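You operate a simulated robot arm through the tools that you are given. There is no shell and no other tool. Be economical: measure what you need, move in short steps, check, and stop when the job is done.

Carry out the task below with a simulated robot arm. There is one attempt and no reset: what you move stays moved.

## Task
Heat the kettle as the tea tin says, then pour the brown mug about two thirds full.
Fine: press HEAT once, wait till the kettle lamp is out before you pour; kettle back on its base; the other mug stays empty.
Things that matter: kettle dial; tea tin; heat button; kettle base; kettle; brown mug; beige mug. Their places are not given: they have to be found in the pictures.

Only the result counts: the job must be done as asked and must still hold three seconds after the hand-in. Knocking over, shifting, dropping, spilling or breaking anything else fails it.

## Robot
A 6-joint arm with a two-finger parallel gripper, fixed in place. Base frame: the origin is at the foot of the arm, x ahead of it, y to its left, z up. Lengths are in mm, angles in degrees, forces in N, time in s.
With the tool pointing down near the work surface it reaches from about 140 to 740 mm from the base axis. Its first joint turns from -166.0 to 166.0 degrees. Payload 3.91 kg.
The TCP is the grasp point between the finger pads, 30 mm short of the fingertips. In the tool frame z runs along the fingers and y along their closing line. Largest opening 110 mm; finger width 20, thickness 10; the body of the gripper, 48 by 112 mm, starts 55 mm behind the TCP.
Orientation is that of the tool frame in the base frame, as a unit quaternion [w, x, y, z]. With the fingers straight down and closing along the base's y, the tool's x points along the base's -x, its y along +y and its z along -z.

## Interface
- The arm moves only by the tool jog_arm. Its argument "increments" is a list of rows, each an object of numbers (a shift or turn left out is 0, a gripper value left out holds the last): "tx", "ty", "tz": the shift along the base's x, y, z in cm; "ax", "ay", "az": the turn, a rotation vector about the base's x, y, z in degrees; "claw": the finger opening in cm, from 0 to 11. In form: [{"tx": .., "ty": .., "tz": .., "ax": .., "ay": .., "az": .., "claw": ..}, ...]. A call has 1 to 20 rows; each row is the pose to reach, as a shift and turn from the pose commanded when the call began. Rows are played at 5 a second. More than 50 mm and 8.6 degrees between two rows, or a gripper value outside its range, and nothing of the call is played. A pose out of reach is approached as far as the arm can. The call stops where the force on the tool passes 40 N (or 10 N more than at its start, if that is more) or the arm is blocked; 0.2 s more then pass. The fingers move at their own pace (about 45 mm/s each) and stop on an object; they squeeze with about 23 N. The grip force told is the motor's: it shows also when the fingers shut on nothing. Time passes only in rows, and 0.2 s behind the last, so rows that repeat a pose let the fingers close. It gives the time, the measured TCP pose, the force on the tool (base axes), the opening and the grip force at its end, in the units of the frame above (readings bear some noise).
- Cameras (640 x 400 px; columns grow to the right, rows downward): "scene" is fixed at [49.2, -651, 1543.1]; the picture's right is [0.83, -0.56, 0.00], its down [-0.24, -0.35, -0.91] and it looks along [0.51, 0.75, -0.42] (base axes); focal length 327 px, centre (320, 200). "wrist" rides on the gripper at [-36, 0, -57] in the tool frame; the picture's right is [0.00, -1.00, 0.00], its down [0.97, 0.00, -0.24] and it looks along [0.24, 0.00, 0.97] (tool axes); focal length 218 px, centre (320, 200).
- capture(camera): a new picture of that camera. No time passes.
- slide_trunk(by): slides the trunk up (or, below 0, down) by that many mm; the arm rides with it, the base frame stays. It gives what a move gives, with no picture.
- point_at(camera, pixels): for up to 12 pixels [column, row] of the newest picture of that camera ("zoom" is the newest enlarged one), the place [x, y, z] in the base frame of the surface seen there, good to about 2 mm. No time passes.
- close_up(camera, box): a new picture of the part [left, top, right, bottom] of that camera's present view, enlarged. No time passes.
- sign_off(): hands the job in; it is judged then, once.

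Work in short steps. Measure before you move; look again where a grasp or a placing could have gone wrong, and mend it. You have 80 turns and 38 pictures in all, those below and enlarged ones among them. Open the gripper and draw the arm clear of the work before you hand the job in, unless the task says otherwise; then end with one line.

The tools are called as name(argument=value, ...) on one line, values as JSON. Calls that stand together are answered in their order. jog_arm: Moves the arm, as the interface text tells. Its arguments: {"type":"object","properties":{"increments":{"type":"array","items":{"type":"object","properties":{"tx":{"type":"number"},"ty":{"type":"number"},"tz":{"type":"number"},"ax":{"type":"number"},"ay":{"type":"number"},"az":{"type":"number"},"claw":{"type":"number"}}}}},"required":["increments"]} The other tools are called the same way: slide_trunk (by) slides the trunk up or down; capture (camera) takes a picture; point_at (camera, pixels) gives the place of the surface under pixels of a picture; close_up (camera, box) takes an enlarged picture of a part of a camera's view; sign_off () hands the job in.

At the start:

```text
t: 0.0
ee_pos: [325.0, 21.0, 1364.4]
tool_rot: [0.0, 0.001, 1.0, 0.001]
ft_force: [-0.2, -0.3, 0.8]
gripper_width: 110.0
finger_force: 0.1
trunk travel left (down, up): [-537.0, 53.0]
```

scene: 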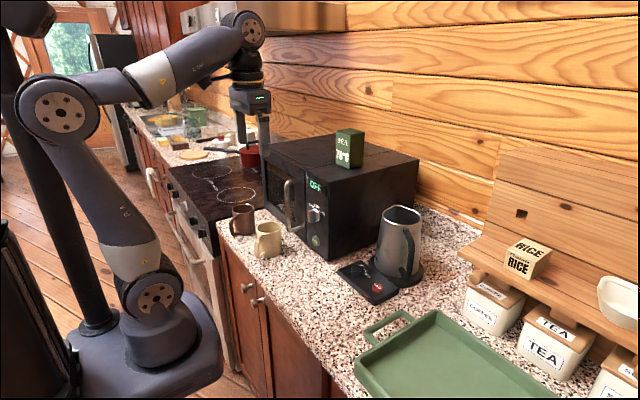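
wrist: 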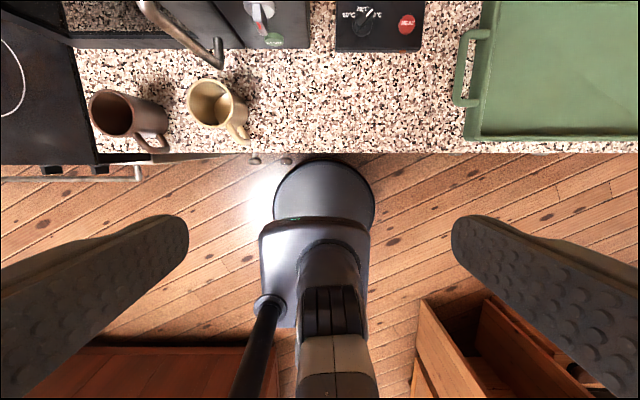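

The tin sits at about (349,148) in the scene, the kettle at (400,245), its panel at (368,282). I enlarge those parts.

close_up(camera="scene", box=[320, 120, 380, 175])

close_up(camera="scene", box=[320, 190, 450, 310])

close_up(camera="wrist", box=[320, 0, 440, 70])

```text
7.27 times, centred on (350, 148) of scene
```

zoom: 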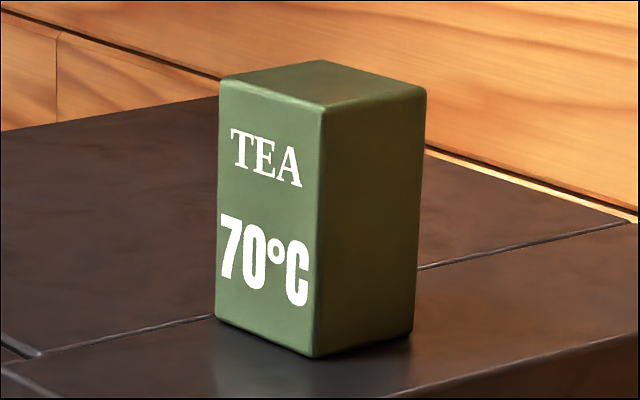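

```text
3.33 times, centred on (385, 250) of scene
```

zoom: 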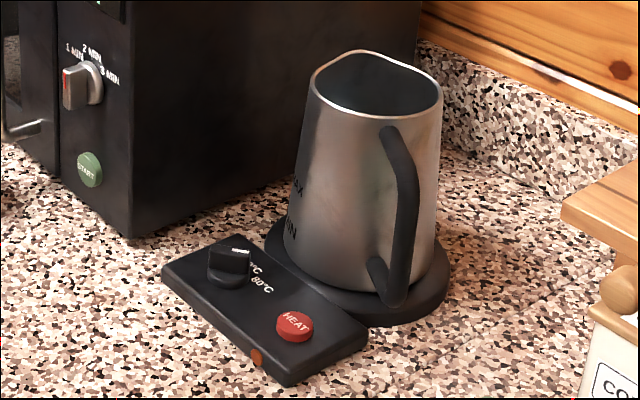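

```text
5.33 times, centred on (380, 35) of wrist
```

zoom: 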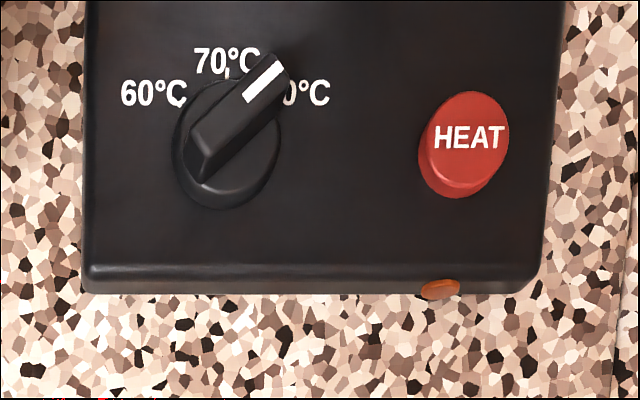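

The tin says 70°C; the dial points at the right-hand label (80), so it must be turned anticlockwise to the 70 tick. I measure the panel in the enlarged picture, and the rest in the scene and wrist pictures.

point_at(camera="zoom", pixels=[[264, 80], [203, 165], [228, 160], [228, 74], [228, 62], [155, 95], [310, 95], [467, 135], [440, 290], [95, 265], [540, 265], [235, 125]])

point_at(camera="scene", pixels=[[385, 209], [418, 219], [402, 208], [402, 228], [404, 250], [397, 277], [380, 255], [237, 206], [249, 206], [240, 237], [265, 223], [268, 257]])

point_at(camera="wrist", pixels=[[90, 100], [131, 105], [110, 92], [110, 135], [165, 138], [152, 146], [188, 95], [230, 95], [208, 80], [212, 125], [240, 132], [110, 115]])

```text
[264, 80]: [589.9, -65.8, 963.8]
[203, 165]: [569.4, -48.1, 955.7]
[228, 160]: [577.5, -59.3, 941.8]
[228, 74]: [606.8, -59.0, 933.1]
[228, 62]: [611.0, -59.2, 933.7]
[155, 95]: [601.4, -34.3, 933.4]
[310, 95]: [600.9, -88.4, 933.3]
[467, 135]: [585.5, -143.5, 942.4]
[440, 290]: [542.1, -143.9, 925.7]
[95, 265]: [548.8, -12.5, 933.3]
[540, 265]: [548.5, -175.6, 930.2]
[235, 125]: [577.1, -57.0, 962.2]
```

```text
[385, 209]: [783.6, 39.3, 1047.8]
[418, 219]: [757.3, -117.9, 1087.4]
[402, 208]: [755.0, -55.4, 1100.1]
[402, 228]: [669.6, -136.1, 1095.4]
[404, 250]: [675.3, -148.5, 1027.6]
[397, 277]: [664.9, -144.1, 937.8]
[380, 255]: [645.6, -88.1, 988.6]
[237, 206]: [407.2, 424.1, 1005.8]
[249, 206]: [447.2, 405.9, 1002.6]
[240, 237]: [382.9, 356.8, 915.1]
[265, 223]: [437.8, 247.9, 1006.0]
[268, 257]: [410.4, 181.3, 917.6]
```

```text
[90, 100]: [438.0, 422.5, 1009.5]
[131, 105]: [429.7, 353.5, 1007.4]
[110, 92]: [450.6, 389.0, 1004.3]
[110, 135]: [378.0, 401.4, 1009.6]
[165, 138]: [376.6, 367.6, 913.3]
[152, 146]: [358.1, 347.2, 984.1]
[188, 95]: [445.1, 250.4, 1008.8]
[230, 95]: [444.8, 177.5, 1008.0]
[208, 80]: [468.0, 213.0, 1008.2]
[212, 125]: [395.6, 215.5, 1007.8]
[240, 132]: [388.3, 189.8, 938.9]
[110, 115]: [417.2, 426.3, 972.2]
```

I move ahead at the same height, above the kettle panel, to look down on the kettle, its handle and the microwave.

jog_arm(increments=[{"tx": 4, "ty": -1.5}, {"tx": 8, "ty": -3}, {"tx": 12, "ty": -4.5}, {"tx": 16, "ty": -6}, {"tx": 20, "ty": -7.5}, {"tx": 24, "ty": -8}, {"tx": 24, "ty": -8}])

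capture(camera="wrist")

```text
t: 1.6
ee_pos: [548.0, -56.5, 1330.9]
tool_rot: [0.002, 0.0, 1.0, 0.0]
ft_force: [-0.2, 0.4, -0.8]
gripper_width: 110.2
finger_force: 0.0
out of reach, approached as far as the arm can: row 4, 5, 6, 7
trunk travel left (down, up): [-537.0, 53.0]
```

```text
32 pictures are left
```

wrist: 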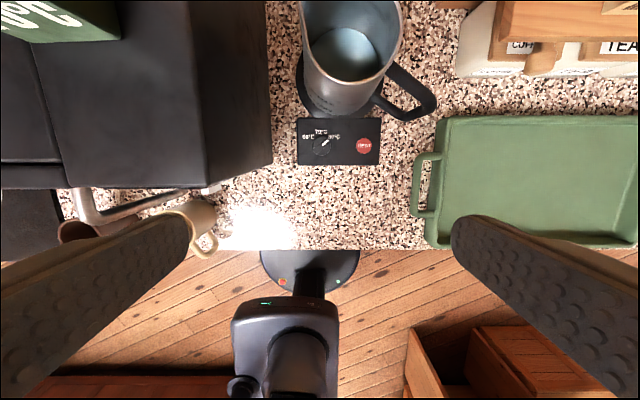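

close_up(camera="wrist", box=[240, 0, 460, 180])

point_at(camera="wrist", pixels=[[205, 30], [206, 183], [305, 40], [320, 74], [352, 80], [384, 68], [398, 40], [401, 10], [392, 70], [434, 100], [400, 118], [378, 96]])

```text
2.22 times, centred on (350, 90) of wrist
```

zoom: 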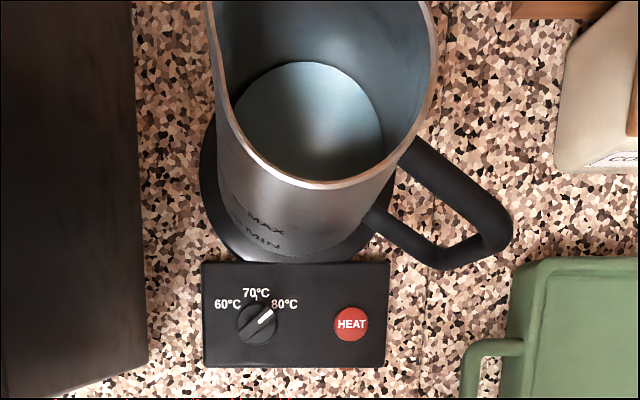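

```text
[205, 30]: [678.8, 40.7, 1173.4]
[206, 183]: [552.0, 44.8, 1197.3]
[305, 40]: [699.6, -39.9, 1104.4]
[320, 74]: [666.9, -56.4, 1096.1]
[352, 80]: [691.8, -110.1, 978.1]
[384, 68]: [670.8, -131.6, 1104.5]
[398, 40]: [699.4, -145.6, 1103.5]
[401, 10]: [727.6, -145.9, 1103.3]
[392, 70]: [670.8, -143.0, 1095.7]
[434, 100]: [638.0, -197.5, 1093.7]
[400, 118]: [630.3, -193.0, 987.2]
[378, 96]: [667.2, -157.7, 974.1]
```

The dial is at about (578,-57), knob top z 963; the microwave side is at y≈+43 and the kettle axis near (715,-93), so the gripper fits. I go down and turn the closing line across the knob bar (az -45).

jog_arm(increments=[{"tz": -4, "az": -7.5}, {"tz": -8, "az": -15}, {"tz": -12, "az": -22.5}, {"tz": -16, "az": -30}, {"tz": -20, "az": -37.5}, {"tz": -24, "az": -43}, {"tz": -28, "az": -43, "claw": 6}, {"tz": -28, "az": -43, "claw": 6}])

```text
t: 3.4
ee_pos: [547.4, -56.2, 1051.2]
tool_rot: [0.001, 0.367, 0.93, 0.0]
ft_force: [0.1, 0.5, 0.2]
gripper_width: 59.5
finger_force: 0.1
trunk travel left (down, up): [-537.0, 53.0]
```

At (547,-56,1051), turned as wanted. I look at the knob from here for its exact centre and angle.

capture(camera="wrist")

```text
30 pictures are left
```

wrist: 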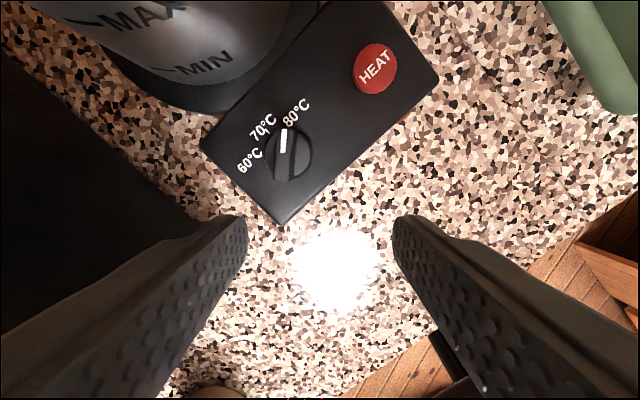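

point_at(camera="wrist", pixels=[[282, 132], [292, 133], [274, 178], [290, 178], [283, 155], [268, 160], [309, 150], [289, 153], [266, 122], [375, 68], [401, 118], [278, 155]])

close_up(camera="wrist", box=[230, 90, 350, 200])

```text
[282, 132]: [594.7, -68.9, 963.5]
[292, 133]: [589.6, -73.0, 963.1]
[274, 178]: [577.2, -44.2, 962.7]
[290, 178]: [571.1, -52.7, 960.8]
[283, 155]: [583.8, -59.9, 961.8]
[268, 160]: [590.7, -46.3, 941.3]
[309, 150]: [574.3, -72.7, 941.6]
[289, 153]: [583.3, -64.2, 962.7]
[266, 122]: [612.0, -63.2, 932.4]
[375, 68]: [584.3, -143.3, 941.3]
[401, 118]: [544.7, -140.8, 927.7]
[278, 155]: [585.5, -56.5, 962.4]
```

```text
3.64 times, centred on (290, 145) of wrist
```

zoom: 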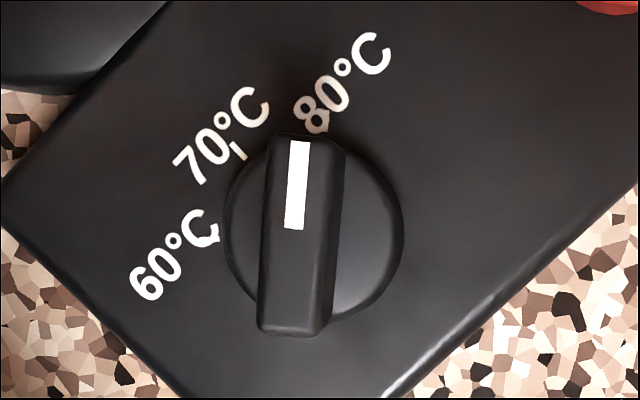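

The knob centre is at (583,-59.5), bar direction about -48°. I move over it, go down to TCP z≈974 with a 5 cm opening, and shut the fingers.

jog_arm(increments=[{"tx": 2, "ty": -0.2, "claw": 5}, {"tx": 3.56, "ty": -0.35, "az": -3}, {"tx": 3.56, "ty": -0.35, "tz": -4, "az": -3}, {"tx": 3.56, "ty": -0.35, "tz": -6, "az": -3}, {"tx": 3.56, "ty": -0.35, "tz": -7.7, "az": -3}, {"tx": 3.56, "ty": -0.35, "tz": -7.7, "az": -3, "claw": 0}, {"tx": 3.56, "ty": -0.35, "tz": -7.7, "az": -3, "claw": 0}, {"tx": 3.56, "ty": -0.35, "tz": -7.7, "az": -3, "claw": 0}, {"tx": 3.56, "ty": -0.35, "tz": -7.7, "az": -3, "claw": 0}])

```text
t: 5.4
ee_pos: [584.3, -60.0, 973.6]
tool_rot: [0.001, 0.391, 0.92, 0.0]
ft_force: [9.3, 11.0, -2.5]
gripper_width: 12.3
finger_force: 45.1
trunk travel left (down, up): [-537.0, 53.0]
```

Gripped (12 mm wide). Now turning by +47° to point at 70 (+x), with a tiny centring shift.

jog_arm(increments=[{"tx": 0.05, "ty": 0.05, "az": 8}, {"tx": 0.05, "ty": 0.05, "az": 16}, {"tx": 0.05, "ty": 0.05, "az": 24}, {"tx": 0.05, "ty": 0.05, "az": 32}, {"tx": 0.05, "ty": 0.05, "az": 40}, {"tx": 0.05, "ty": 0.05, "az": 46}, {"tx": 0.05, "ty": 0.05, "az": 46}])

close_up(camera="wrist", box=[220, 80, 420, 220])

```text
t: 7.0
ee_pos: [584.2, -60.8, 974.5]
tool_rot: [0.001, 0.0, 1.0, 0.0]
ft_force: [12.6, 3.8, -5.0]
gripper_width: 12.4
finger_force: 45.2
trunk travel left (down, up): [-537.0, 53.0]
```

```text
2.86 times, centred on (320, 150) of wrist
```

zoom: 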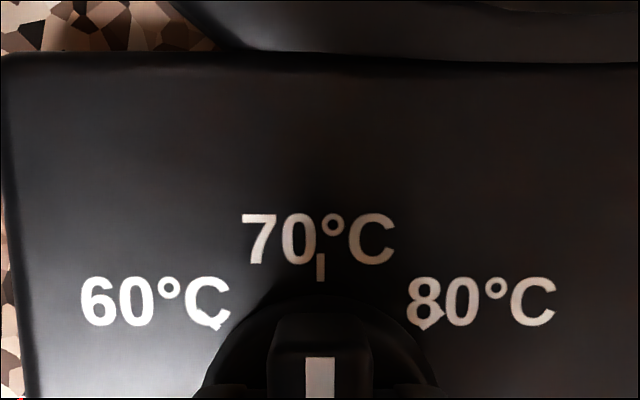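

The white mark lines up with the 70 tick. I release, rise, go over HEAT at (584.5,-143) with shut fingers turned -30° for clearance from the handle.

jog_arm(increments=[{"claw": 4}, {"claw": 4}, {"tz": 3, "claw": 4}, {"tz": 6}, {"tz": 7, "ty": -4, "az": -8, "claw": 0}, {"tz": 7, "ty": -8.2, "az": -16, "claw": 0}, {"tz": 7, "ty": -8.2, "az": -24, "claw": 0}, {"tz": 7, "ty": -8.2, "az": -30, "claw": 0}, {"tz": 7, "ty": -8.2, "az": -30, "claw": 0}])

capture(camera="wrist")

```text
t: 9.0
ee_pos: [582.4, -141.7, 1044.5]
tool_rot: [0.0, 0.259, 0.966, -0.001]
ft_force: [-0.5, 0.5, 0.0]
gripper_width: 0.1
finger_force: 23.1
trunk travel left (down, up): [-537.0, 53.0]
```

```text
27 pictures are left
```

wrist: 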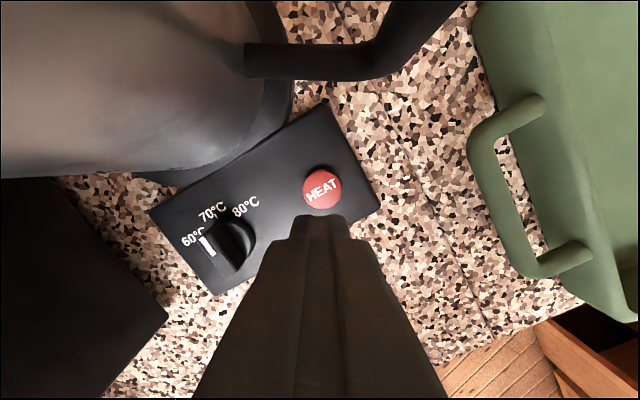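

Before pressing I check the dial, seen near (225,240), in an enlargement.

close_up(camera="wrist", box=[160, 180, 280, 290])

point_at(camera="zoom", pixels=[[165, 205], [205, 300], [240, 230], [195, 150], [200, 135]])

point_at(camera="wrist", pixels=[[322, 190], [305, 190], [340, 190], [322, 172]])

```text
3.64 times, centred on (220, 235) of wrist
```

zoom: 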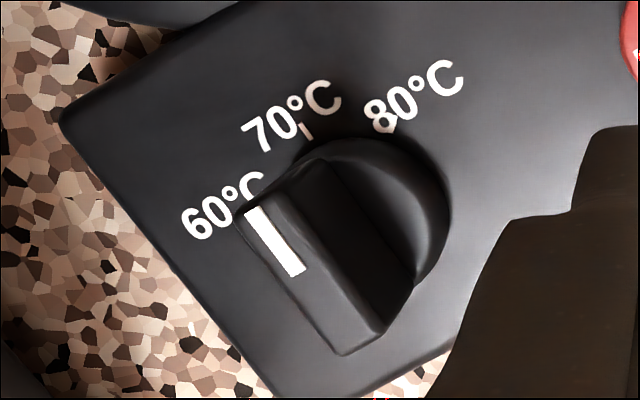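

```text
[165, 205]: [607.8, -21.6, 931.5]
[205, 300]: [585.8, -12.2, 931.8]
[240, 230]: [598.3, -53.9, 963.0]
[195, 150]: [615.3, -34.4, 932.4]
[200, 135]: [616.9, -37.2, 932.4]
```

```text
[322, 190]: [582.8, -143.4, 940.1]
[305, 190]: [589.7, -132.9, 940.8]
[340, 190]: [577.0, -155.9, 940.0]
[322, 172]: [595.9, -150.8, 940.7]
```

I measure the bar's direction from the mark's ends.

point_at(camera="zoom", pixels=[[257, 214], [292, 270], [270, 242], [360, 335], [290, 180], [307, 128], [242, 222], [335, 345]])

```text
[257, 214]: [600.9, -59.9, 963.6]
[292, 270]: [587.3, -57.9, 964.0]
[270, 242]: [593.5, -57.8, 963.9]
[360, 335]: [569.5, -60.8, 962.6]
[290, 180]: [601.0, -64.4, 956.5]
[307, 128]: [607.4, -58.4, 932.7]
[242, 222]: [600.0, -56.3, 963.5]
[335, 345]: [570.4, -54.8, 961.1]
```

The bar points along +x within 2°, so it is on 70. I press HEAT at (583.5,-143.5): down to just above it, then a few mm in, and up again.

jog_arm(increments=[{"tz": -3.5, "tx": 0.1, "ty": -0.15}, {"tz": -6.5, "tx": 0.1, "ty": -0.15}, {"tz": -7.2, "tx": 0.1, "ty": -0.15}, {"tz": -7.5, "tx": 0.1, "ty": -0.15}, {"tz": -7.7, "tx": 0.1, "ty": -0.15}, {"tz": -7.8, "tx": 0.1, "ty": -0.15}])

close_up(camera="scene", box=[320, 240, 430, 310])

```text
t: 10.4
ee_pos: [583.5, -144.0, 967.7]
tool_rot: [0.001, 0.259, 0.966, 0.0]
ft_force: [2.1, 0.9, 5.3]
gripper_width: 0.0
finger_force: 23.0
trunk travel left (down, up): [-537.0, 53.0]
```

```text
5.71 times, centred on (375, 275) of scene
```

zoom: 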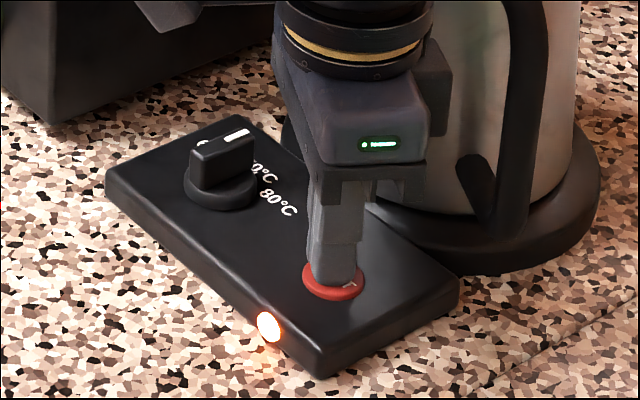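

The lamp at (269,326) glows: heating has begun and the dial still reads 70. I lift off the button, rise and move over the handle to measure it from above.

jog_arm(increments=[{"tz": 3}, {"tz": 7}, {"tz": 11, "az": 8}, {"tz": 15, "az": 16}, {"tz": 19, "az": 24}, {"tz": 23, "az": 30}, {"tz": 26, "tx": 1, "ty": -1, "az": 30}, {"tz": 26, "tx": 3, "ty": -1, "az": 30, "claw": 11}, {"tz": 26, "tx": 3, "ty": -1, "az": 30, "claw": 11}, {"tz": 26, "tx": 3, "ty": -1, "az": 30, "claw": 11}, {"tz": 26, "tx": 3, "ty": -1, "az": 30, "claw": 11}])

capture(camera="wrist")

```text
t: 12.8
ee_pos: [614.3, -152.0, 1225.9]
tool_rot: [0.0, 0.001, 1.0, -0.001]
ft_force: [-0.5, 0.8, 0.4]
gripper_width: 86.5
finger_force: 0.1
trunk travel left (down, up): [-537.0, 53.0]
```

```text
24 pictures are left
```

wrist: 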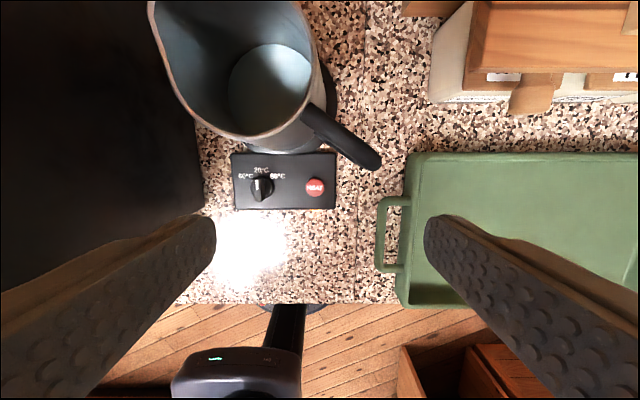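

The handle runs from (305,110) to (375,165) here; I measure along it and along the rim.

point_at(camera="wrist", pixels=[[304, 108], [303, 122], [325, 125], [318, 134], [345, 140], [335, 147], [366, 155], [355, 163], [379, 160], [350, 145], [365, 166], [375, 168]])

point_at(camera="wrist", pixels=[[151, 8], [158, 38], [172, 80], [196, 117], [250, 139], [298, 110], [314, 70], [312, 40], [300, 8], [270, 75], [260, 110], [290, 80]])

close_up(camera="scene", box=[330, 190, 450, 310])

```text
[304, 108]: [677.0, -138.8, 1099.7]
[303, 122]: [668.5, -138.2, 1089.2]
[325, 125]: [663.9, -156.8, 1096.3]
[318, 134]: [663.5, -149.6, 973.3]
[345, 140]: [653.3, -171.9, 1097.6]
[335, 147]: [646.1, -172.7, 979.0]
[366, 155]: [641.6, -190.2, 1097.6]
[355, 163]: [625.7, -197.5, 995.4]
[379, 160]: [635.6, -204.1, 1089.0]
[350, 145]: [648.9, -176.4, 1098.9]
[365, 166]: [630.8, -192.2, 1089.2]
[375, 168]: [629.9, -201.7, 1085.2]
```

```text
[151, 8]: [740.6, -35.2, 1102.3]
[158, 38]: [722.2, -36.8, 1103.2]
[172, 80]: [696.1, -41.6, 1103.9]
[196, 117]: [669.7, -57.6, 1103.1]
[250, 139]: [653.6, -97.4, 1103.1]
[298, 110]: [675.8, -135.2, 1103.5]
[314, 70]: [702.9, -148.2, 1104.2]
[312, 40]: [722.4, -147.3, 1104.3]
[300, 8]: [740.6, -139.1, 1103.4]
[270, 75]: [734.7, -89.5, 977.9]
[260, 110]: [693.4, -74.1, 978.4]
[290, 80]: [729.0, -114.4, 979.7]
```

```text
3.33 times, centred on (390, 250) of scene
```

zoom: 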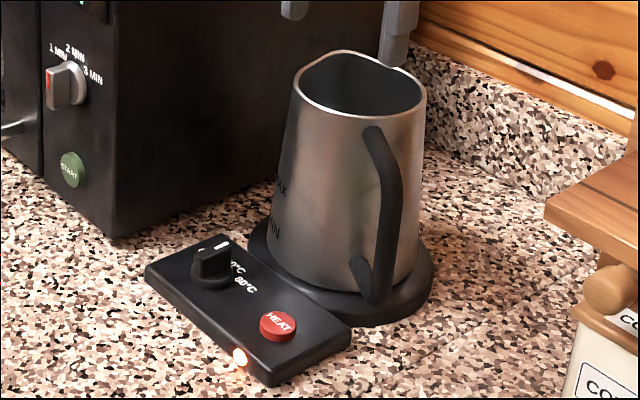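

Kettle axis ≈(709,-94), rim r≈55, handle heading inward ≈55° from x, its top bar at z≈1098 from r≈60 to r≈132; water stands at z≈978. I back off to (540,-290) and turn the tool's heading by +55°.

jog_arm(increments=[{"tx": -1, "ty": -2, "az": 8}, {"tx": -2.5, "ty": -4, "az": 16}, {"tx": -4, "ty": -6, "az": 24}, {"tx": -5, "ty": -8, "az": 32}, {"tx": -6, "ty": -10, "az": 40}, {"tx": -7, "ty": -12, "az": 48}, {"tx": -7.5, "ty": -14, "az": 55}, {"tx": -7.5, "ty": -14, "az": 55}])

```text
t: 14.6
ee_pos: [540.1, -294.6, 1224.5]
tool_rot: [0.0, -0.462, 0.887, 0.0]
ft_force: [-0.1, 0.0, 0.7]
gripper_width: 110.1
finger_force: 0.1
trunk travel left (down, up): [-537.0, 53.0]
```

Now I pitch the tool up to horizontal, about the axis (0.819,-0.574,0).

jog_arm(increments=[{"ax": 6.55, "ay": -4.59}, {"ax": 13.1, "ay": -9.18}, {"ax": 19.66, "ay": -13.78}, {"ax": 26.2, "ay": -18.4}, {"ax": 32.76, "ay": -22.96}, {"ax": 39.3, "ay": -27.55}, {"ax": 45.9, "ay": -32.1}, {"ax": 52.4, "ay": -36.7}, {"ax": 59.0, "ay": -41.3}, {"ax": 65.5, "ay": -45.9}, {"ax": 70, "ay": -49}, {"ax": 73.7, "ay": -51.66}, {"ax": 73.7, "ay": -51.66}])

capture(camera="scene")

```text
t: 17.4
ee_pos: [539.8, -293.7, 1226.5]
tool_rot: [0.628, -0.325, 0.627, 0.327]
ft_force: [-0.4, 0.0, -0.1]
gripper_width: 110.0
finger_force: 0.1
trunk travel left (down, up): [-537.0, 53.0]
```

```text
22 pictures are left
```

scene: 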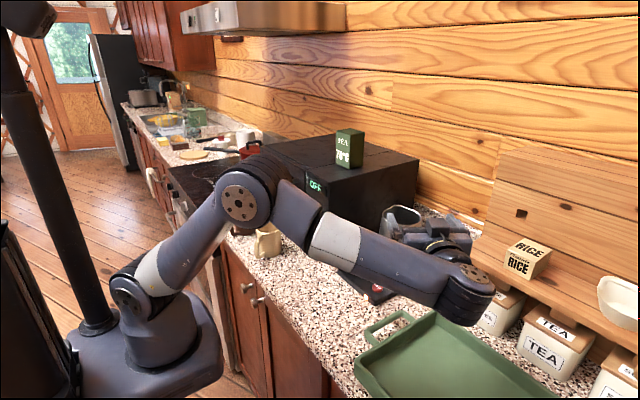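

The tool is horizontal, heading 55°. I lower it to handle height at r≈230 from the kettle axis and look along the handle.

jog_arm(increments=[{"tx": 1, "ty": 0.3, "tz": -3.5}, {"tx": 2, "ty": 0.6, "tz": -7}, {"tx": 3, "ty": 0.9, "tz": -10.5}, {"tx": 3.72, "ty": 1.13, "tz": -13.75, "claw": 7}, {"tx": 3.72, "ty": 1.13, "tz": -13.75, "claw": 7}])

capture(camera="wrist")

```text
t: 18.6
ee_pos: [576.2, -282.2, 1089.5]
tool_rot: [0.628, -0.326, 0.627, 0.326]
ft_force: [0.0, -0.3, -0.1]
gripper_width: 69.7
finger_force: 0.0
trunk travel left (down, up): [-537.0, 53.0]
```

```text
21 pictures are left
```

wrist: 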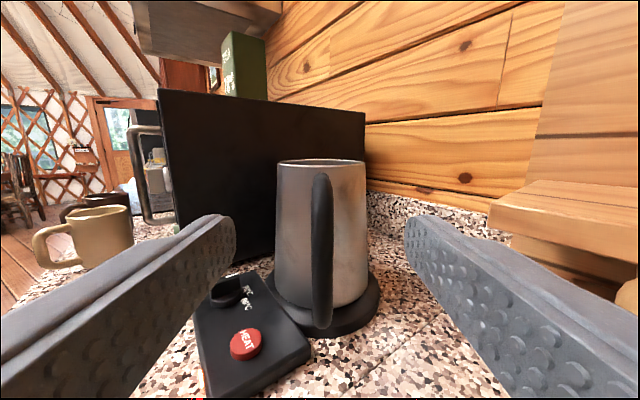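

The handle (column 321) lies centred between the fingers and in line with the kettle. I measure its heights.

point_at(camera="wrist", pixels=[[321, 176], [321, 190], [321, 230], [321, 290], [321, 322], [312, 230], [331, 230]])

close_up(camera="scene", box=[330, 200, 450, 310])

```text
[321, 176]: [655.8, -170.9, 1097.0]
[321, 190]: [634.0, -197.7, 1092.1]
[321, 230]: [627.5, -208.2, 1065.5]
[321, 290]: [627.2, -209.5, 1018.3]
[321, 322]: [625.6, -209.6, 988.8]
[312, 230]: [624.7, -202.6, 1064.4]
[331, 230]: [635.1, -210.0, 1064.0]
```

```text
3.64 times, centred on (390, 255) of scene
```

zoom: 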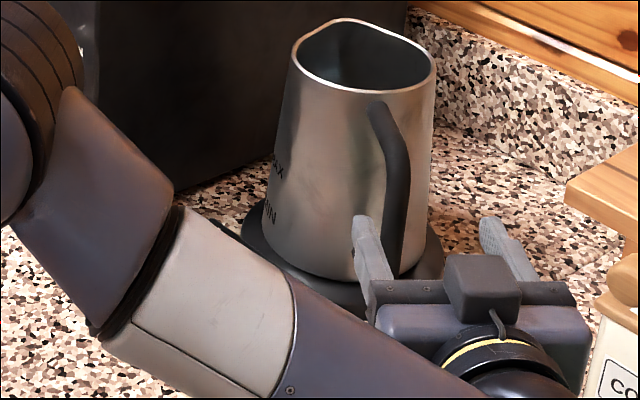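

The forearm hides the lamp from the scene camera, so I rise 28 cm and wait there to see it.

jog_arm(increments=[{"tz": 4}, {"tz": 8}, {"tz": 12}, {"tz": 16}, {"tz": 20}, {"tz": 24}, {"tz": 28}, {"tz": 28}, {"tz": 28}, {"tz": 28}, {"tz": 28}, {"tz": 28}, {"tz": 28}, {"tz": 28}, {"tz": 28}, {"tz": 28}, {"tz": 28}, {"tz": 28}, {"tz": 28}, {"tz": 28}])

close_up(camera="scene", box=[330, 240, 430, 310])

```text
t: 22.8
ee_pos: [574.8, -281.7, 1368.3]
tool_rot: [0.627, -0.326, 0.627, 0.326]
ft_force: [-0.8, 0.3, 0.7]
gripper_width: 69.9
finger_force: 0.0
trunk travel left (down, up): [-537.0, 53.0]
```

```text
5.71 times, centred on (380, 275) of scene
```

zoom: 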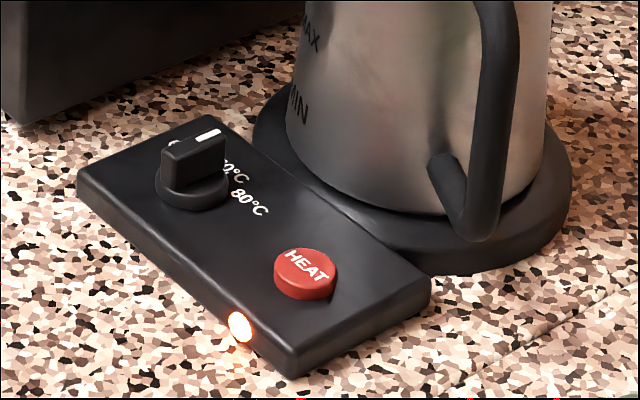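

The lamp at (240,327) is still lit. I wait 8 s more and look again.

jog_arm(increments=[{}, {}, {}, {}, {}, {}, {}, {}, {}, {}, {}, {}, {}, {}, {}, {}, {}, {}, {}, {}])

jog_arm(increments=[{}, {}, {}, {}, {}, {}, {}, {}, {}, {}, {}, {}, {}, {}, {}, {}, {}, {}, {}, {}])

close_up(camera="scene", box=[330, 240, 430, 310])

```text
t: 27.0
ee_pos: [575.1, -282.8, 1369.3]
tool_rot: [0.628, -0.326, 0.627, 0.326]
ft_force: [0.1, 0.9, 0.5]
gripper_width: 69.9
finger_force: 0.2
trunk travel left (down, up): [-537.0, 53.0]
```

```text
t: 31.2
ee_pos: [576.6, -282.8, 1368.3]
tool_rot: [0.628, -0.325, 0.628, 0.325]
ft_force: [-0.4, 0.0, 0.3]
gripper_width: 70.2
finger_force: 0.2
trunk travel left (down, up): [-537.0, 53.0]
```

```text
5.71 times, centred on (380, 275) of scene
```

zoom: 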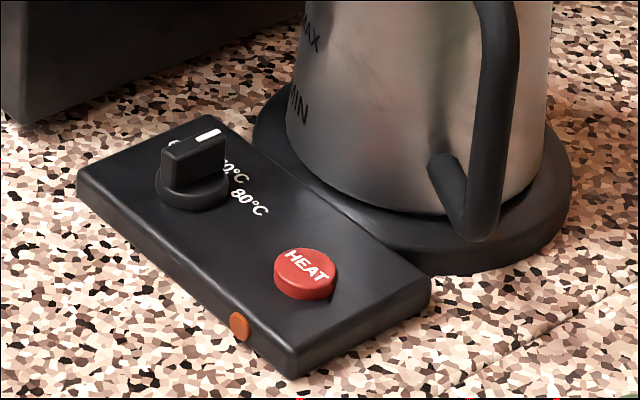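

The lamp is out. I go back down to handle height.

jog_arm(increments=[{"tz": -4}, {"tz": -8}, {"tz": -12}, {"tz": -16}, {"tz": -20}, {"tz": -24}, {"tz": -28.1}, {"tz": -28.1}])

jog_arm(increments=[{"tx": 2, "ty": 2.84}, {"tx": 4, "ty": 5.68}, {"tx": 6, "ty": 8.5}, {"tx": 7.0, "ty": 9.9}, {"tx": 7.7, "ty": 10.9}, {"tx": 7.7, "ty": 10.9}])

capture(camera="wrist")

```text
t: 33.0
ee_pos: [576.9, -284.0, 1089.9]
tool_rot: [0.627, -0.327, 0.627, 0.327]
ft_force: [0.7, 0.0, 0.0]
gripper_width: 70.0
finger_force: 0.1
trunk travel left (down, up): [-537.0, 53.0]
```

```text
t: 34.4
ee_pos: [653.4, -172.9, 1088.2]
tool_rot: [0.627, -0.326, 0.628, 0.326]
ft_force: [-0.7, 0.3, -0.4]
gripper_width: 69.8
finger_force: 0.0
trunk travel left (down, up): [-537.0, 53.0]
```

```text
17 pictures are left
```

wrist: 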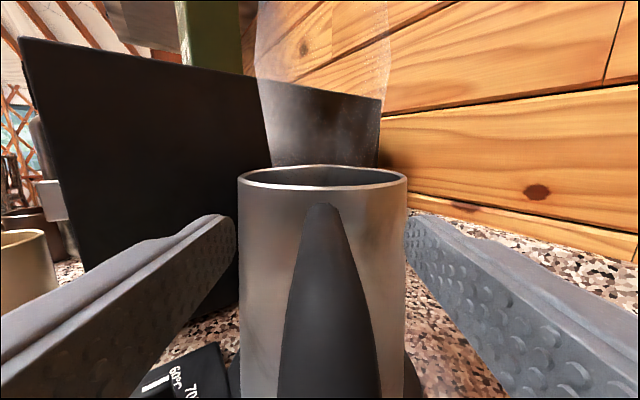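

Fingers straddle the handle (columns 280–370), the tips short of the body. I shut them.

jog_arm(increments=[{"claw": 0}, {"claw": 0}, {"claw": 0}, {"claw": 0}, {"claw": 0}, {"claw": 0}])

```text
t: 35.8
ee_pos: [653.4, -173.6, 1088.0]
tool_rot: [0.628, -0.326, 0.628, 0.326]
ft_force: [3.2, -1.4, 1.6]
gripper_width: 17.1
finger_force: 23.6
trunk travel left (down, up): [-537.0, 53.0]
```

Gripped at 17 mm with little side force. I lift slowly by 3 cm and look for sag.

jog_arm(increments=[{"tz": 0.3}, {"tz": 0.8}, {"tz": 1.5}, {"tz": 2.2}, {"tz": 3}, {"tz": 3}, {"tz": 3}])

capture(camera="scene")

```text
t: 37.4
ee_pos: [654.1, -172.3, 1116.9]
tool_rot: [0.626, -0.327, 0.627, 0.328]
ft_force: [0.0, 0.7, -5.9]
gripper_width: 17.0
finger_force: 23.0
trunk travel left (down, up): [-537.0, 53.0]
```

```text
16 pictures are left
```

scene: 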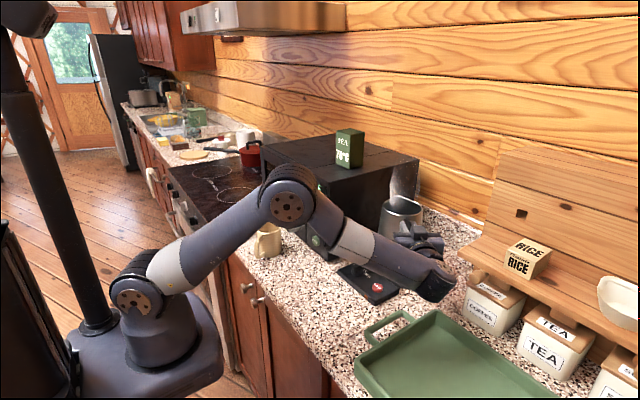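

The load is only about 6 N. I check whether the kettle is clear of the base and level.

close_up(camera="scene", box=[340, 180, 460, 310])

point_at(camera="zoom", pixels=[[285, 75], [330, 112], [195, 165], [200, 60], [168, 80]])

```text
3.08 times, centred on (400, 245) of scene
```

zoom: 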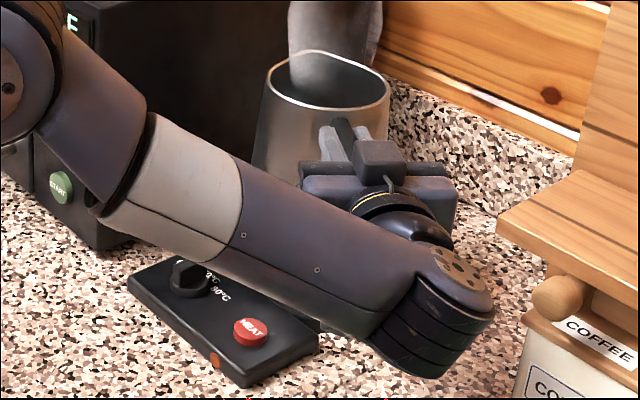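

```text
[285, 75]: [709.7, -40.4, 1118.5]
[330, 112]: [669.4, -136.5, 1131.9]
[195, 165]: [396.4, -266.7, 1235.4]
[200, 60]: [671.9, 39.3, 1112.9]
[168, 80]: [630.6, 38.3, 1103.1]
```

I measure the rim's height around.

point_at(camera="zoom", pixels=[[268, 82], [290, 100], [360, 104], [387, 95], [350, 55], [300, 54], [385, 85]])

capture(camera="wrist")

```text
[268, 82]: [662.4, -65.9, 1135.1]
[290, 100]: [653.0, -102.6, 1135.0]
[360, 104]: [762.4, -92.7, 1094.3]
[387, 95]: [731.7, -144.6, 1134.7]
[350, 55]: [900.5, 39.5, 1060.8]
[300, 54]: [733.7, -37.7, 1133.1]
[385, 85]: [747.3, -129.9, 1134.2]
```

```text
14 pictures are left
```

wrist: 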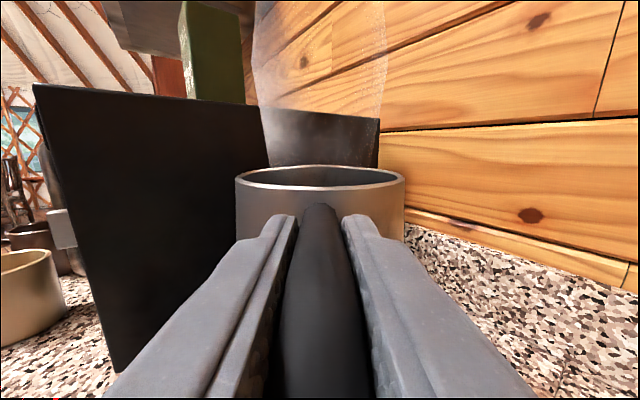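

The rim is level at z≈1134, so the kettle is lifted 30 mm without sag. I measure the microwave door handle (about (65,228) in the wrist picture) before planning the carry.

point_at(camera="wrist", pixels=[[65, 228], [60, 215], [50, 170], [68, 240], [25, 260], [20, 235]])

jog_arm(increments=[{"tz": 3}, {"tz": 6}, {"tz": 9}, {"tz": 12}, {"tz": 15}, {"tz": 15, "tx": -3}, {"tz": 15, "tx": -6.5}, {"tz": 15, "tx": -10}, {"tz": 15, "tx": -14}, {"tz": 15, "tx": -18}, {"tz": 15, "tx": -22, "ty": -1}, {"tz": 15, "tx": -26, "ty": -2.5}, {"tz": 15, "tx": -29, "ty": -4}, {"tz": 15, "tx": -31, "ty": -5}, {"tz": 15, "tx": -31, "ty": -5}])

```text
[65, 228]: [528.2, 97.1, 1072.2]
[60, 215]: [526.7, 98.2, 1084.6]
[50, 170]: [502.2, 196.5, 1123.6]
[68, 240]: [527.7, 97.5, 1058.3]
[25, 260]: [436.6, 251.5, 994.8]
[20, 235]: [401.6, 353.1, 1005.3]
```

```text
t: 40.6
ee_pos: [366.6, -210.5, 1260.5]
tool_rot: [0.628, -0.325, 0.629, 0.324]
ft_force: [-0.6, 0.2, -5.5]
gripper_width: 17.1
finger_force: 23.1
out of reach, approached as far as the arm can: row 13, 14, 15
trunk travel left (down, up): [-537.0, 53.0]
```

Door handle is at x≥500, well clear. The kettle is at (367,-210) over the counter edge; I now turn its heading from 55° to 90° in place.

jog_arm(increments=[{"az": 5}, {"az": 11}, {"az": 17}, {"az": 23}, {"az": 29}, {"az": 35}, {"az": 35}])

```text
t: 42.2
ee_pos: [430.5, -63.1, 1163.7]
tool_rot: [0.503, -0.497, 0.519, 0.481]
ft_force: [0.1, -0.9, -6.7]
gripper_width: 16.7
finger_force: 23.0
out of reach, approached as far as the arm can: row 1, 2, 3, 4, 5, 6, 7
trunk travel left (down, up): [-537.0, 53.0]
```

The arm could not keep that place and drifted to (430,-63,1164), heading ~88°, kettle still held (load 6–7 N) and clear. I raise it and pitch it down part-way (safe below ~55° with this fill), which suits the arm better.

jog_arm(increments=[{"tz": 2, "ax": -5}, {"tz": 4, "ax": -10}, {"tz": 6, "ax": -15}, {"tz": 8, "ax": -20}, {"tz": 10, "ax": -25}, {"tz": 11, "ax": -30}, {"tz": 11, "ax": -30}])

capture(camera="scene")

```text
t: 43.8
ee_pos: [427.9, -61.8, 1276.3]
tool_rot: [0.357, -0.61, 0.626, 0.33]
ft_force: [-0.1, -0.5, -6.1]
gripper_width: 17.0
finger_force: 22.8
trunk travel left (down, up): [-537.0, 53.0]
```

```text
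13 pictures are left
```

scene: 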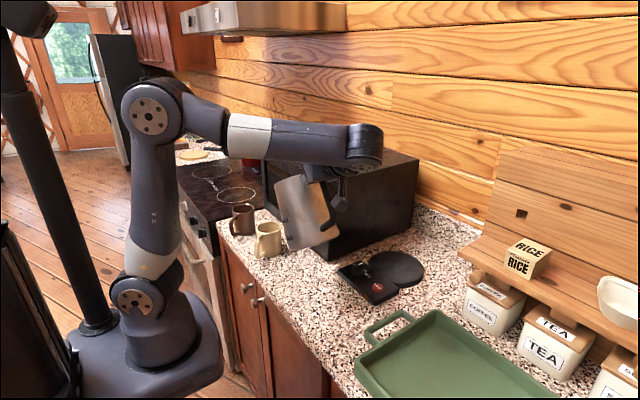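

The kettle is tilted 32°, heading 87°, nothing spilt. I carry it left (+y), pulling x in a little, then check the pose.

jog_arm(increments=[{"tx": -2, "ty": 1.5}, {"tx": -4, "ty": 3.5}, {"tx": -5.5, "ty": 6, "az": -3}, {"tx": -7, "ty": 9, "az": -6}, {"tx": -8, "ty": 12, "az": -9}, {"tx": -9, "ty": 15, "az": -12}, {"tx": -9, "ty": 15, "az": -12}])

```text
t: 45.4
ee_pos: [338.1, 87.8, 1277.6]
tool_rot: [0.389, -0.541, 0.686, 0.291]
ft_force: [-1.0, 0.3, -5.9]
gripper_width: 17.1
finger_force: 22.4
trunk travel left (down, up): [-537.0, 53.0]
```

On plan: (338,88), heading 75°, kettle bottom about z 1060, above the mugs. I go on toward (303,280) with heading 42°.

jog_arm(increments=[{"tx": -0.5, "ty": 2.5, "az": -4}, {"tx": -1, "ty": 5, "az": -8}, {"tx": -1.5, "ty": 8, "az": -13}, {"tx": -2, "ty": 11, "az": -18}, {"tx": -2.5, "ty": 14, "az": -23}, {"tx": -3, "ty": 17, "az": -28}, {"tx": -3.5, "ty": 19.2, "az": -33}, {"tx": -3.5, "ty": 19.2, "az": -33}])

capture(camera="scene")

```text
t: 47.2
ee_pos: [303.7, 279.7, 1276.5]
tool_rot: [0.456, -0.324, 0.812, 0.168]
ft_force: [0.2, 1.3, -5.6]
gripper_width: 17.0
finger_force: 23.4
trunk travel left (down, up): [-537.0, 53.0]
```

```text
12 pictures are left
```

scene: 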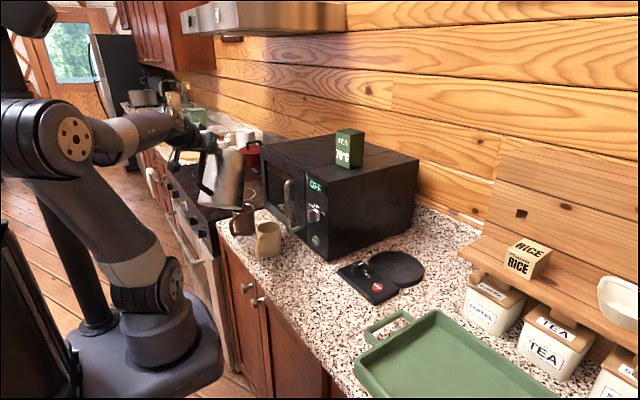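

Now at (304,280), heading 42°, pitch 32°. I enlarge the kettle and mug to measure where the spout lip really is.

close_up(camera="scene", box=[180, 120, 300, 260])

```text
2.86 times, centred on (240, 190) of scene
```

zoom: 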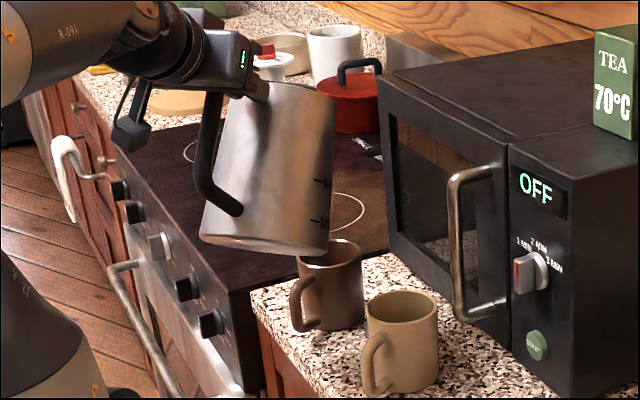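

point_at(camera="zoom", pixels=[[332, 100], [328, 94], [320, 90], [327, 250], [205, 235], [332, 175], [300, 262], [358, 258], [335, 272], [300, 285], [305, 325], [265, 85]])

```text
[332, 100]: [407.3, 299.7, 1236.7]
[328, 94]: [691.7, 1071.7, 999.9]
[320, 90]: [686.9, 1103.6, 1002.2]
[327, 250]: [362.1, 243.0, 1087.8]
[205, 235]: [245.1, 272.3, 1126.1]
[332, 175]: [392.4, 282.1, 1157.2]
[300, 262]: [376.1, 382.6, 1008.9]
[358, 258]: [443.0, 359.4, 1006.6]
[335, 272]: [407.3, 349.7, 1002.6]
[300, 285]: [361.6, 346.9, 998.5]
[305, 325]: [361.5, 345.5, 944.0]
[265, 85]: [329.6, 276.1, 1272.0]
```

The measured rim side (407,300,1237) agrees with my model, so the lip is now at about (415,380,1203); mug centre ≈(413.5,388), rim 1008. I tilt to 50° and then lower the lip to about (404,380,1090).

jog_arm(increments=[{"tx": 0.3, "ty": 0.5, "ax": -3.01, "ay": 3.35, "tz": -0.3}, {"tx": 0.6, "ty": 1, "ax": -6.02, "ay": 6.7, "tz": -0.8}, {"tx": 0.9, "ty": 1.5, "ax": -9.03, "ay": 10.05, "tz": -1.5}, {"tx": 1.19, "ty": 2.02, "ax": -12.04, "ay": 13.4, "tz": -2.5}, {"tx": 1.19, "ty": 2.02, "ax": -12.04, "ay": 13.4, "tz": -4}, {"tx": 1.19, "ty": 2.02, "ax": -12.04, "ay": 13.4, "tz": -5.5}, {"tx": 1.19, "ty": 2.02, "ax": -12.04, "ay": 13.4, "tz": -7}, {"tx": 1.19, "ty": 2.02, "ax": -12.04, "ay": 13.4, "tz": -7}])

close_up(camera="scene", box=[180, 120, 300, 260])

```text
t: 49.0
ee_pos: [315.2, 300.1, 1206.2]
tool_rot: [0.321, -0.349, 0.872, 0.119]
ft_force: [-0.5, 0.5, -6.5]
gripper_width: 16.9
finger_force: 23.5
trunk travel left (down, up): [-537.0, 53.0]
```

```text
2.86 times, centred on (240, 190) of scene
```

zoom: 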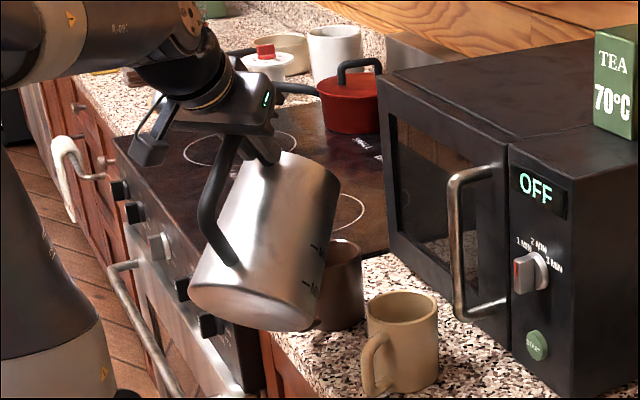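

Clear of the mug and its handle. I tilt on to 60° with the lip at (404,380,1070) and look with the wrist camera.

jog_arm(increments=[{"tx": 0.56, "ty": 0.48, "ax": -2.23, "ay": 2.48}, {"tx": 1.11, "ty": 0.97, "ax": -4.46, "ay": 4.95}, {"tx": 1.67, "ty": 1.45, "tz": -0.1, "ax": -6.69, "ay": 7.43}, {"tx": 1.67, "ty": 1.45, "tz": -0.1, "ax": -6.69, "ay": 7.43}, {"tx": 1.67, "ty": 1.45, "tz": -0.1, "ax": -6.69, "ay": 7.43}])

capture(camera="wrist")

```text
t: 50.2
ee_pos: [333.0, 313.6, 1205.8]
tool_rot: [0.244, -0.357, 0.897, 0.09]
ft_force: [-0.4, -0.5, -5.5]
gripper_width: 16.8
finger_force: 22.7
trunk travel left (down, up): [-537.0, 53.0]
```

```text
9 pictures are left
```

wrist: 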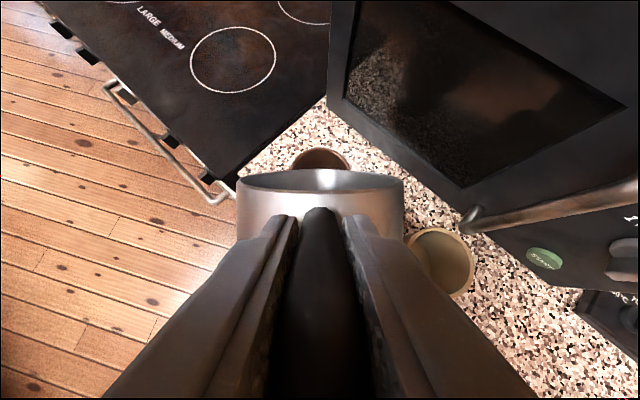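

The mug opening shows just beyond the lip at (320,158), centred on the spout, and water glints near the lip. I tilt to 64°, holding a second, and watch the load.

jog_arm(increments=[{"tx": 0.36, "ty": 0.32, "tz": 0.07, "ax": -1.34, "ay": 1.49}, {"tx": 0.72, "ty": 0.65, "tz": 0.14, "ax": -2.68, "ay": 2.97}, {"tx": 0.72, "ty": 0.65, "tz": 0.14, "ax": -2.68, "ay": 2.97}, {"tx": 0.72, "ty": 0.65, "tz": 0.14, "ax": -2.68, "ay": 2.97}])

close_up(camera="wrist", box=[270, 130, 370, 200])

```text
t: 51.2
ee_pos: [339.1, 322.1, 1206.8]
tool_rot: [0.212, -0.361, 0.905, 0.078]
ft_force: [-0.3, -0.2, -5.9]
gripper_width: 16.9
finger_force: 23.2
trunk travel left (down, up): [-537.0, 53.0]
```

```text
5.71 times, centred on (320, 165) of wrist
```

zoom: 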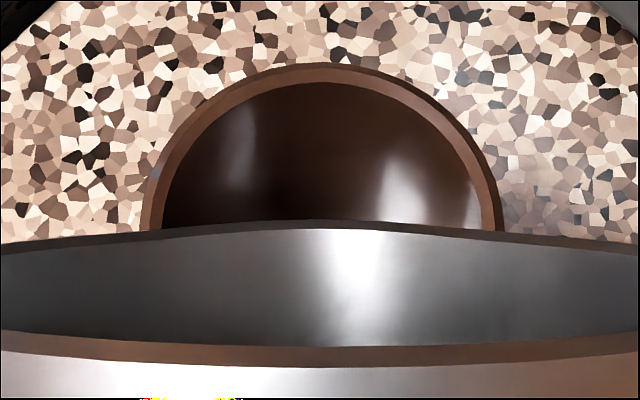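

No water at the lip yet. On to 68°, keeping the lip in place, and watch the load.

jog_arm(increments=[{"tx": 0.37, "ty": 0.33, "tz": 0.29, "ax": -1.34, "ay": 1.49}, {"tx": 0.74, "ty": 0.67, "tz": 0.58, "ax": -2.68, "ay": 2.97}, {"tx": 0.74, "ty": 0.67, "tz": 0.58, "ax": -2.68, "ay": 2.97}, {"tx": 0.74, "ty": 0.67, "tz": 0.58, "ax": -2.68, "ay": 2.97}])

jog_arm(increments=[{}, {}])

jog_arm(increments=[{}])

```text
t: 52.2
ee_pos: [345.2, 327.6, 1211.9]
tool_rot: [0.18, -0.363, 0.912, 0.066]
ft_force: [0.5, 0.5, -5.6]
gripper_width: 16.8
finger_force: 23.1
trunk travel left (down, up): [-537.0, 53.0]
```

```text
t: 52.8
ee_pos: [345.9, 328.9, 1211.9]
tool_rot: [0.18, -0.363, 0.912, 0.066]
ft_force: [-0.3, -0.3, -6.4]
gripper_width: 16.7
finger_force: 23.3
trunk travel left (down, up): [-537.0, 53.0]
```

```text
t: 53.2
ee_pos: [347.3, 327.5, 1212.9]
tool_rot: [0.18, -0.364, 0.912, 0.067]
ft_force: [0.1, -0.4, -5.6]
gripper_width: 17.0
finger_force: 23.2
trunk travel left (down, up): [-537.0, 53.0]
```

Load unchanged (~5.9 N). On to 72°.

jog_arm(increments=[{"tx": 0.39, "ty": 0.35, "tz": 0.26, "ax": -1.34, "ay": 1.49}, {"tx": 0.78, "ty": 0.7, "tz": 0.51, "ax": -2.68, "ay": 2.97}, {"tx": 0.78, "ty": 0.7, "tz": 0.51, "ax": -2.68, "ay": 2.97}])

close_up(camera="wrist", box=[270, 130, 370, 200])

```text
t: 54.0
ee_pos: [353.5, 334.1, 1217.6]
tool_rot: [0.147, -0.367, 0.917, 0.055]
ft_force: [-0.9, 0.0, -5.2]
gripper_width: 16.9
finger_force: 22.7
trunk travel left (down, up): [-537.0, 53.0]
```

```text
5.71 times, centred on (320, 165) of wrist
```

zoom: 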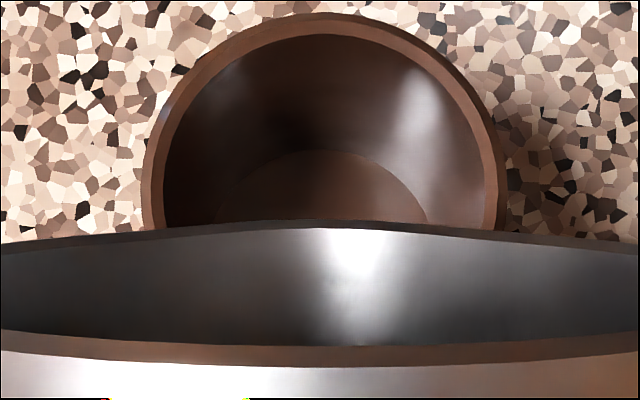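

Still no water; the disc seen in the mug at (320,190) should be its floor. I measure that for reference, then tilt to 76°.

point_at(camera="zoom", pixels=[[320, 190], [320, 60], [200, 150], [320, 35], [320, 222], [320, 300]])

jog_arm(increments=[{"tx": 0.4, "ty": 0.36, "tz": 0.2, "ax": -1.34, "ay": 1.49}, {"tx": 0.8, "ty": 0.72, "tz": 0.4, "ax": -2.68, "ay": 2.97}, {"tx": 0.8, "ty": 0.72, "tz": 0.4, "ax": -2.68, "ay": 2.97}])

jog_arm(increments=[{}])

jog_arm(increments=[{}])

```text
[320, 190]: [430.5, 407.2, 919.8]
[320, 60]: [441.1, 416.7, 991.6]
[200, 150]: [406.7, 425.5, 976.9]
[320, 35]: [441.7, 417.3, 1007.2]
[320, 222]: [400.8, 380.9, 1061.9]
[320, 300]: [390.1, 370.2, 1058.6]
```

```text
t: 54.8
ee_pos: [361.8, 341.8, 1221.6]
tool_rot: [0.115, -0.368, 0.922, 0.043]
ft_force: [0.1, 1.2, -6.2]
gripper_width: 16.8
finger_force: 22.8
trunk travel left (down, up): [-537.0, 53.0]
```

```text
t: 55.2
ee_pos: [361.8, 341.3, 1221.1]
tool_rot: [0.115, -0.369, 0.921, 0.043]
ft_force: [-0.2, 0.2, -6.5]
gripper_width: 16.6
finger_force: 22.8
trunk travel left (down, up): [-537.0, 53.0]
```

```text
t: 55.6
ee_pos: [361.6, 341.8, 1222.2]
tool_rot: [0.115, -0.368, 0.921, 0.044]
ft_force: [0.2, -0.1, -6.0]
gripper_width: 17.0
finger_force: 22.9
trunk travel left (down, up): [-537.0, 53.0]
```

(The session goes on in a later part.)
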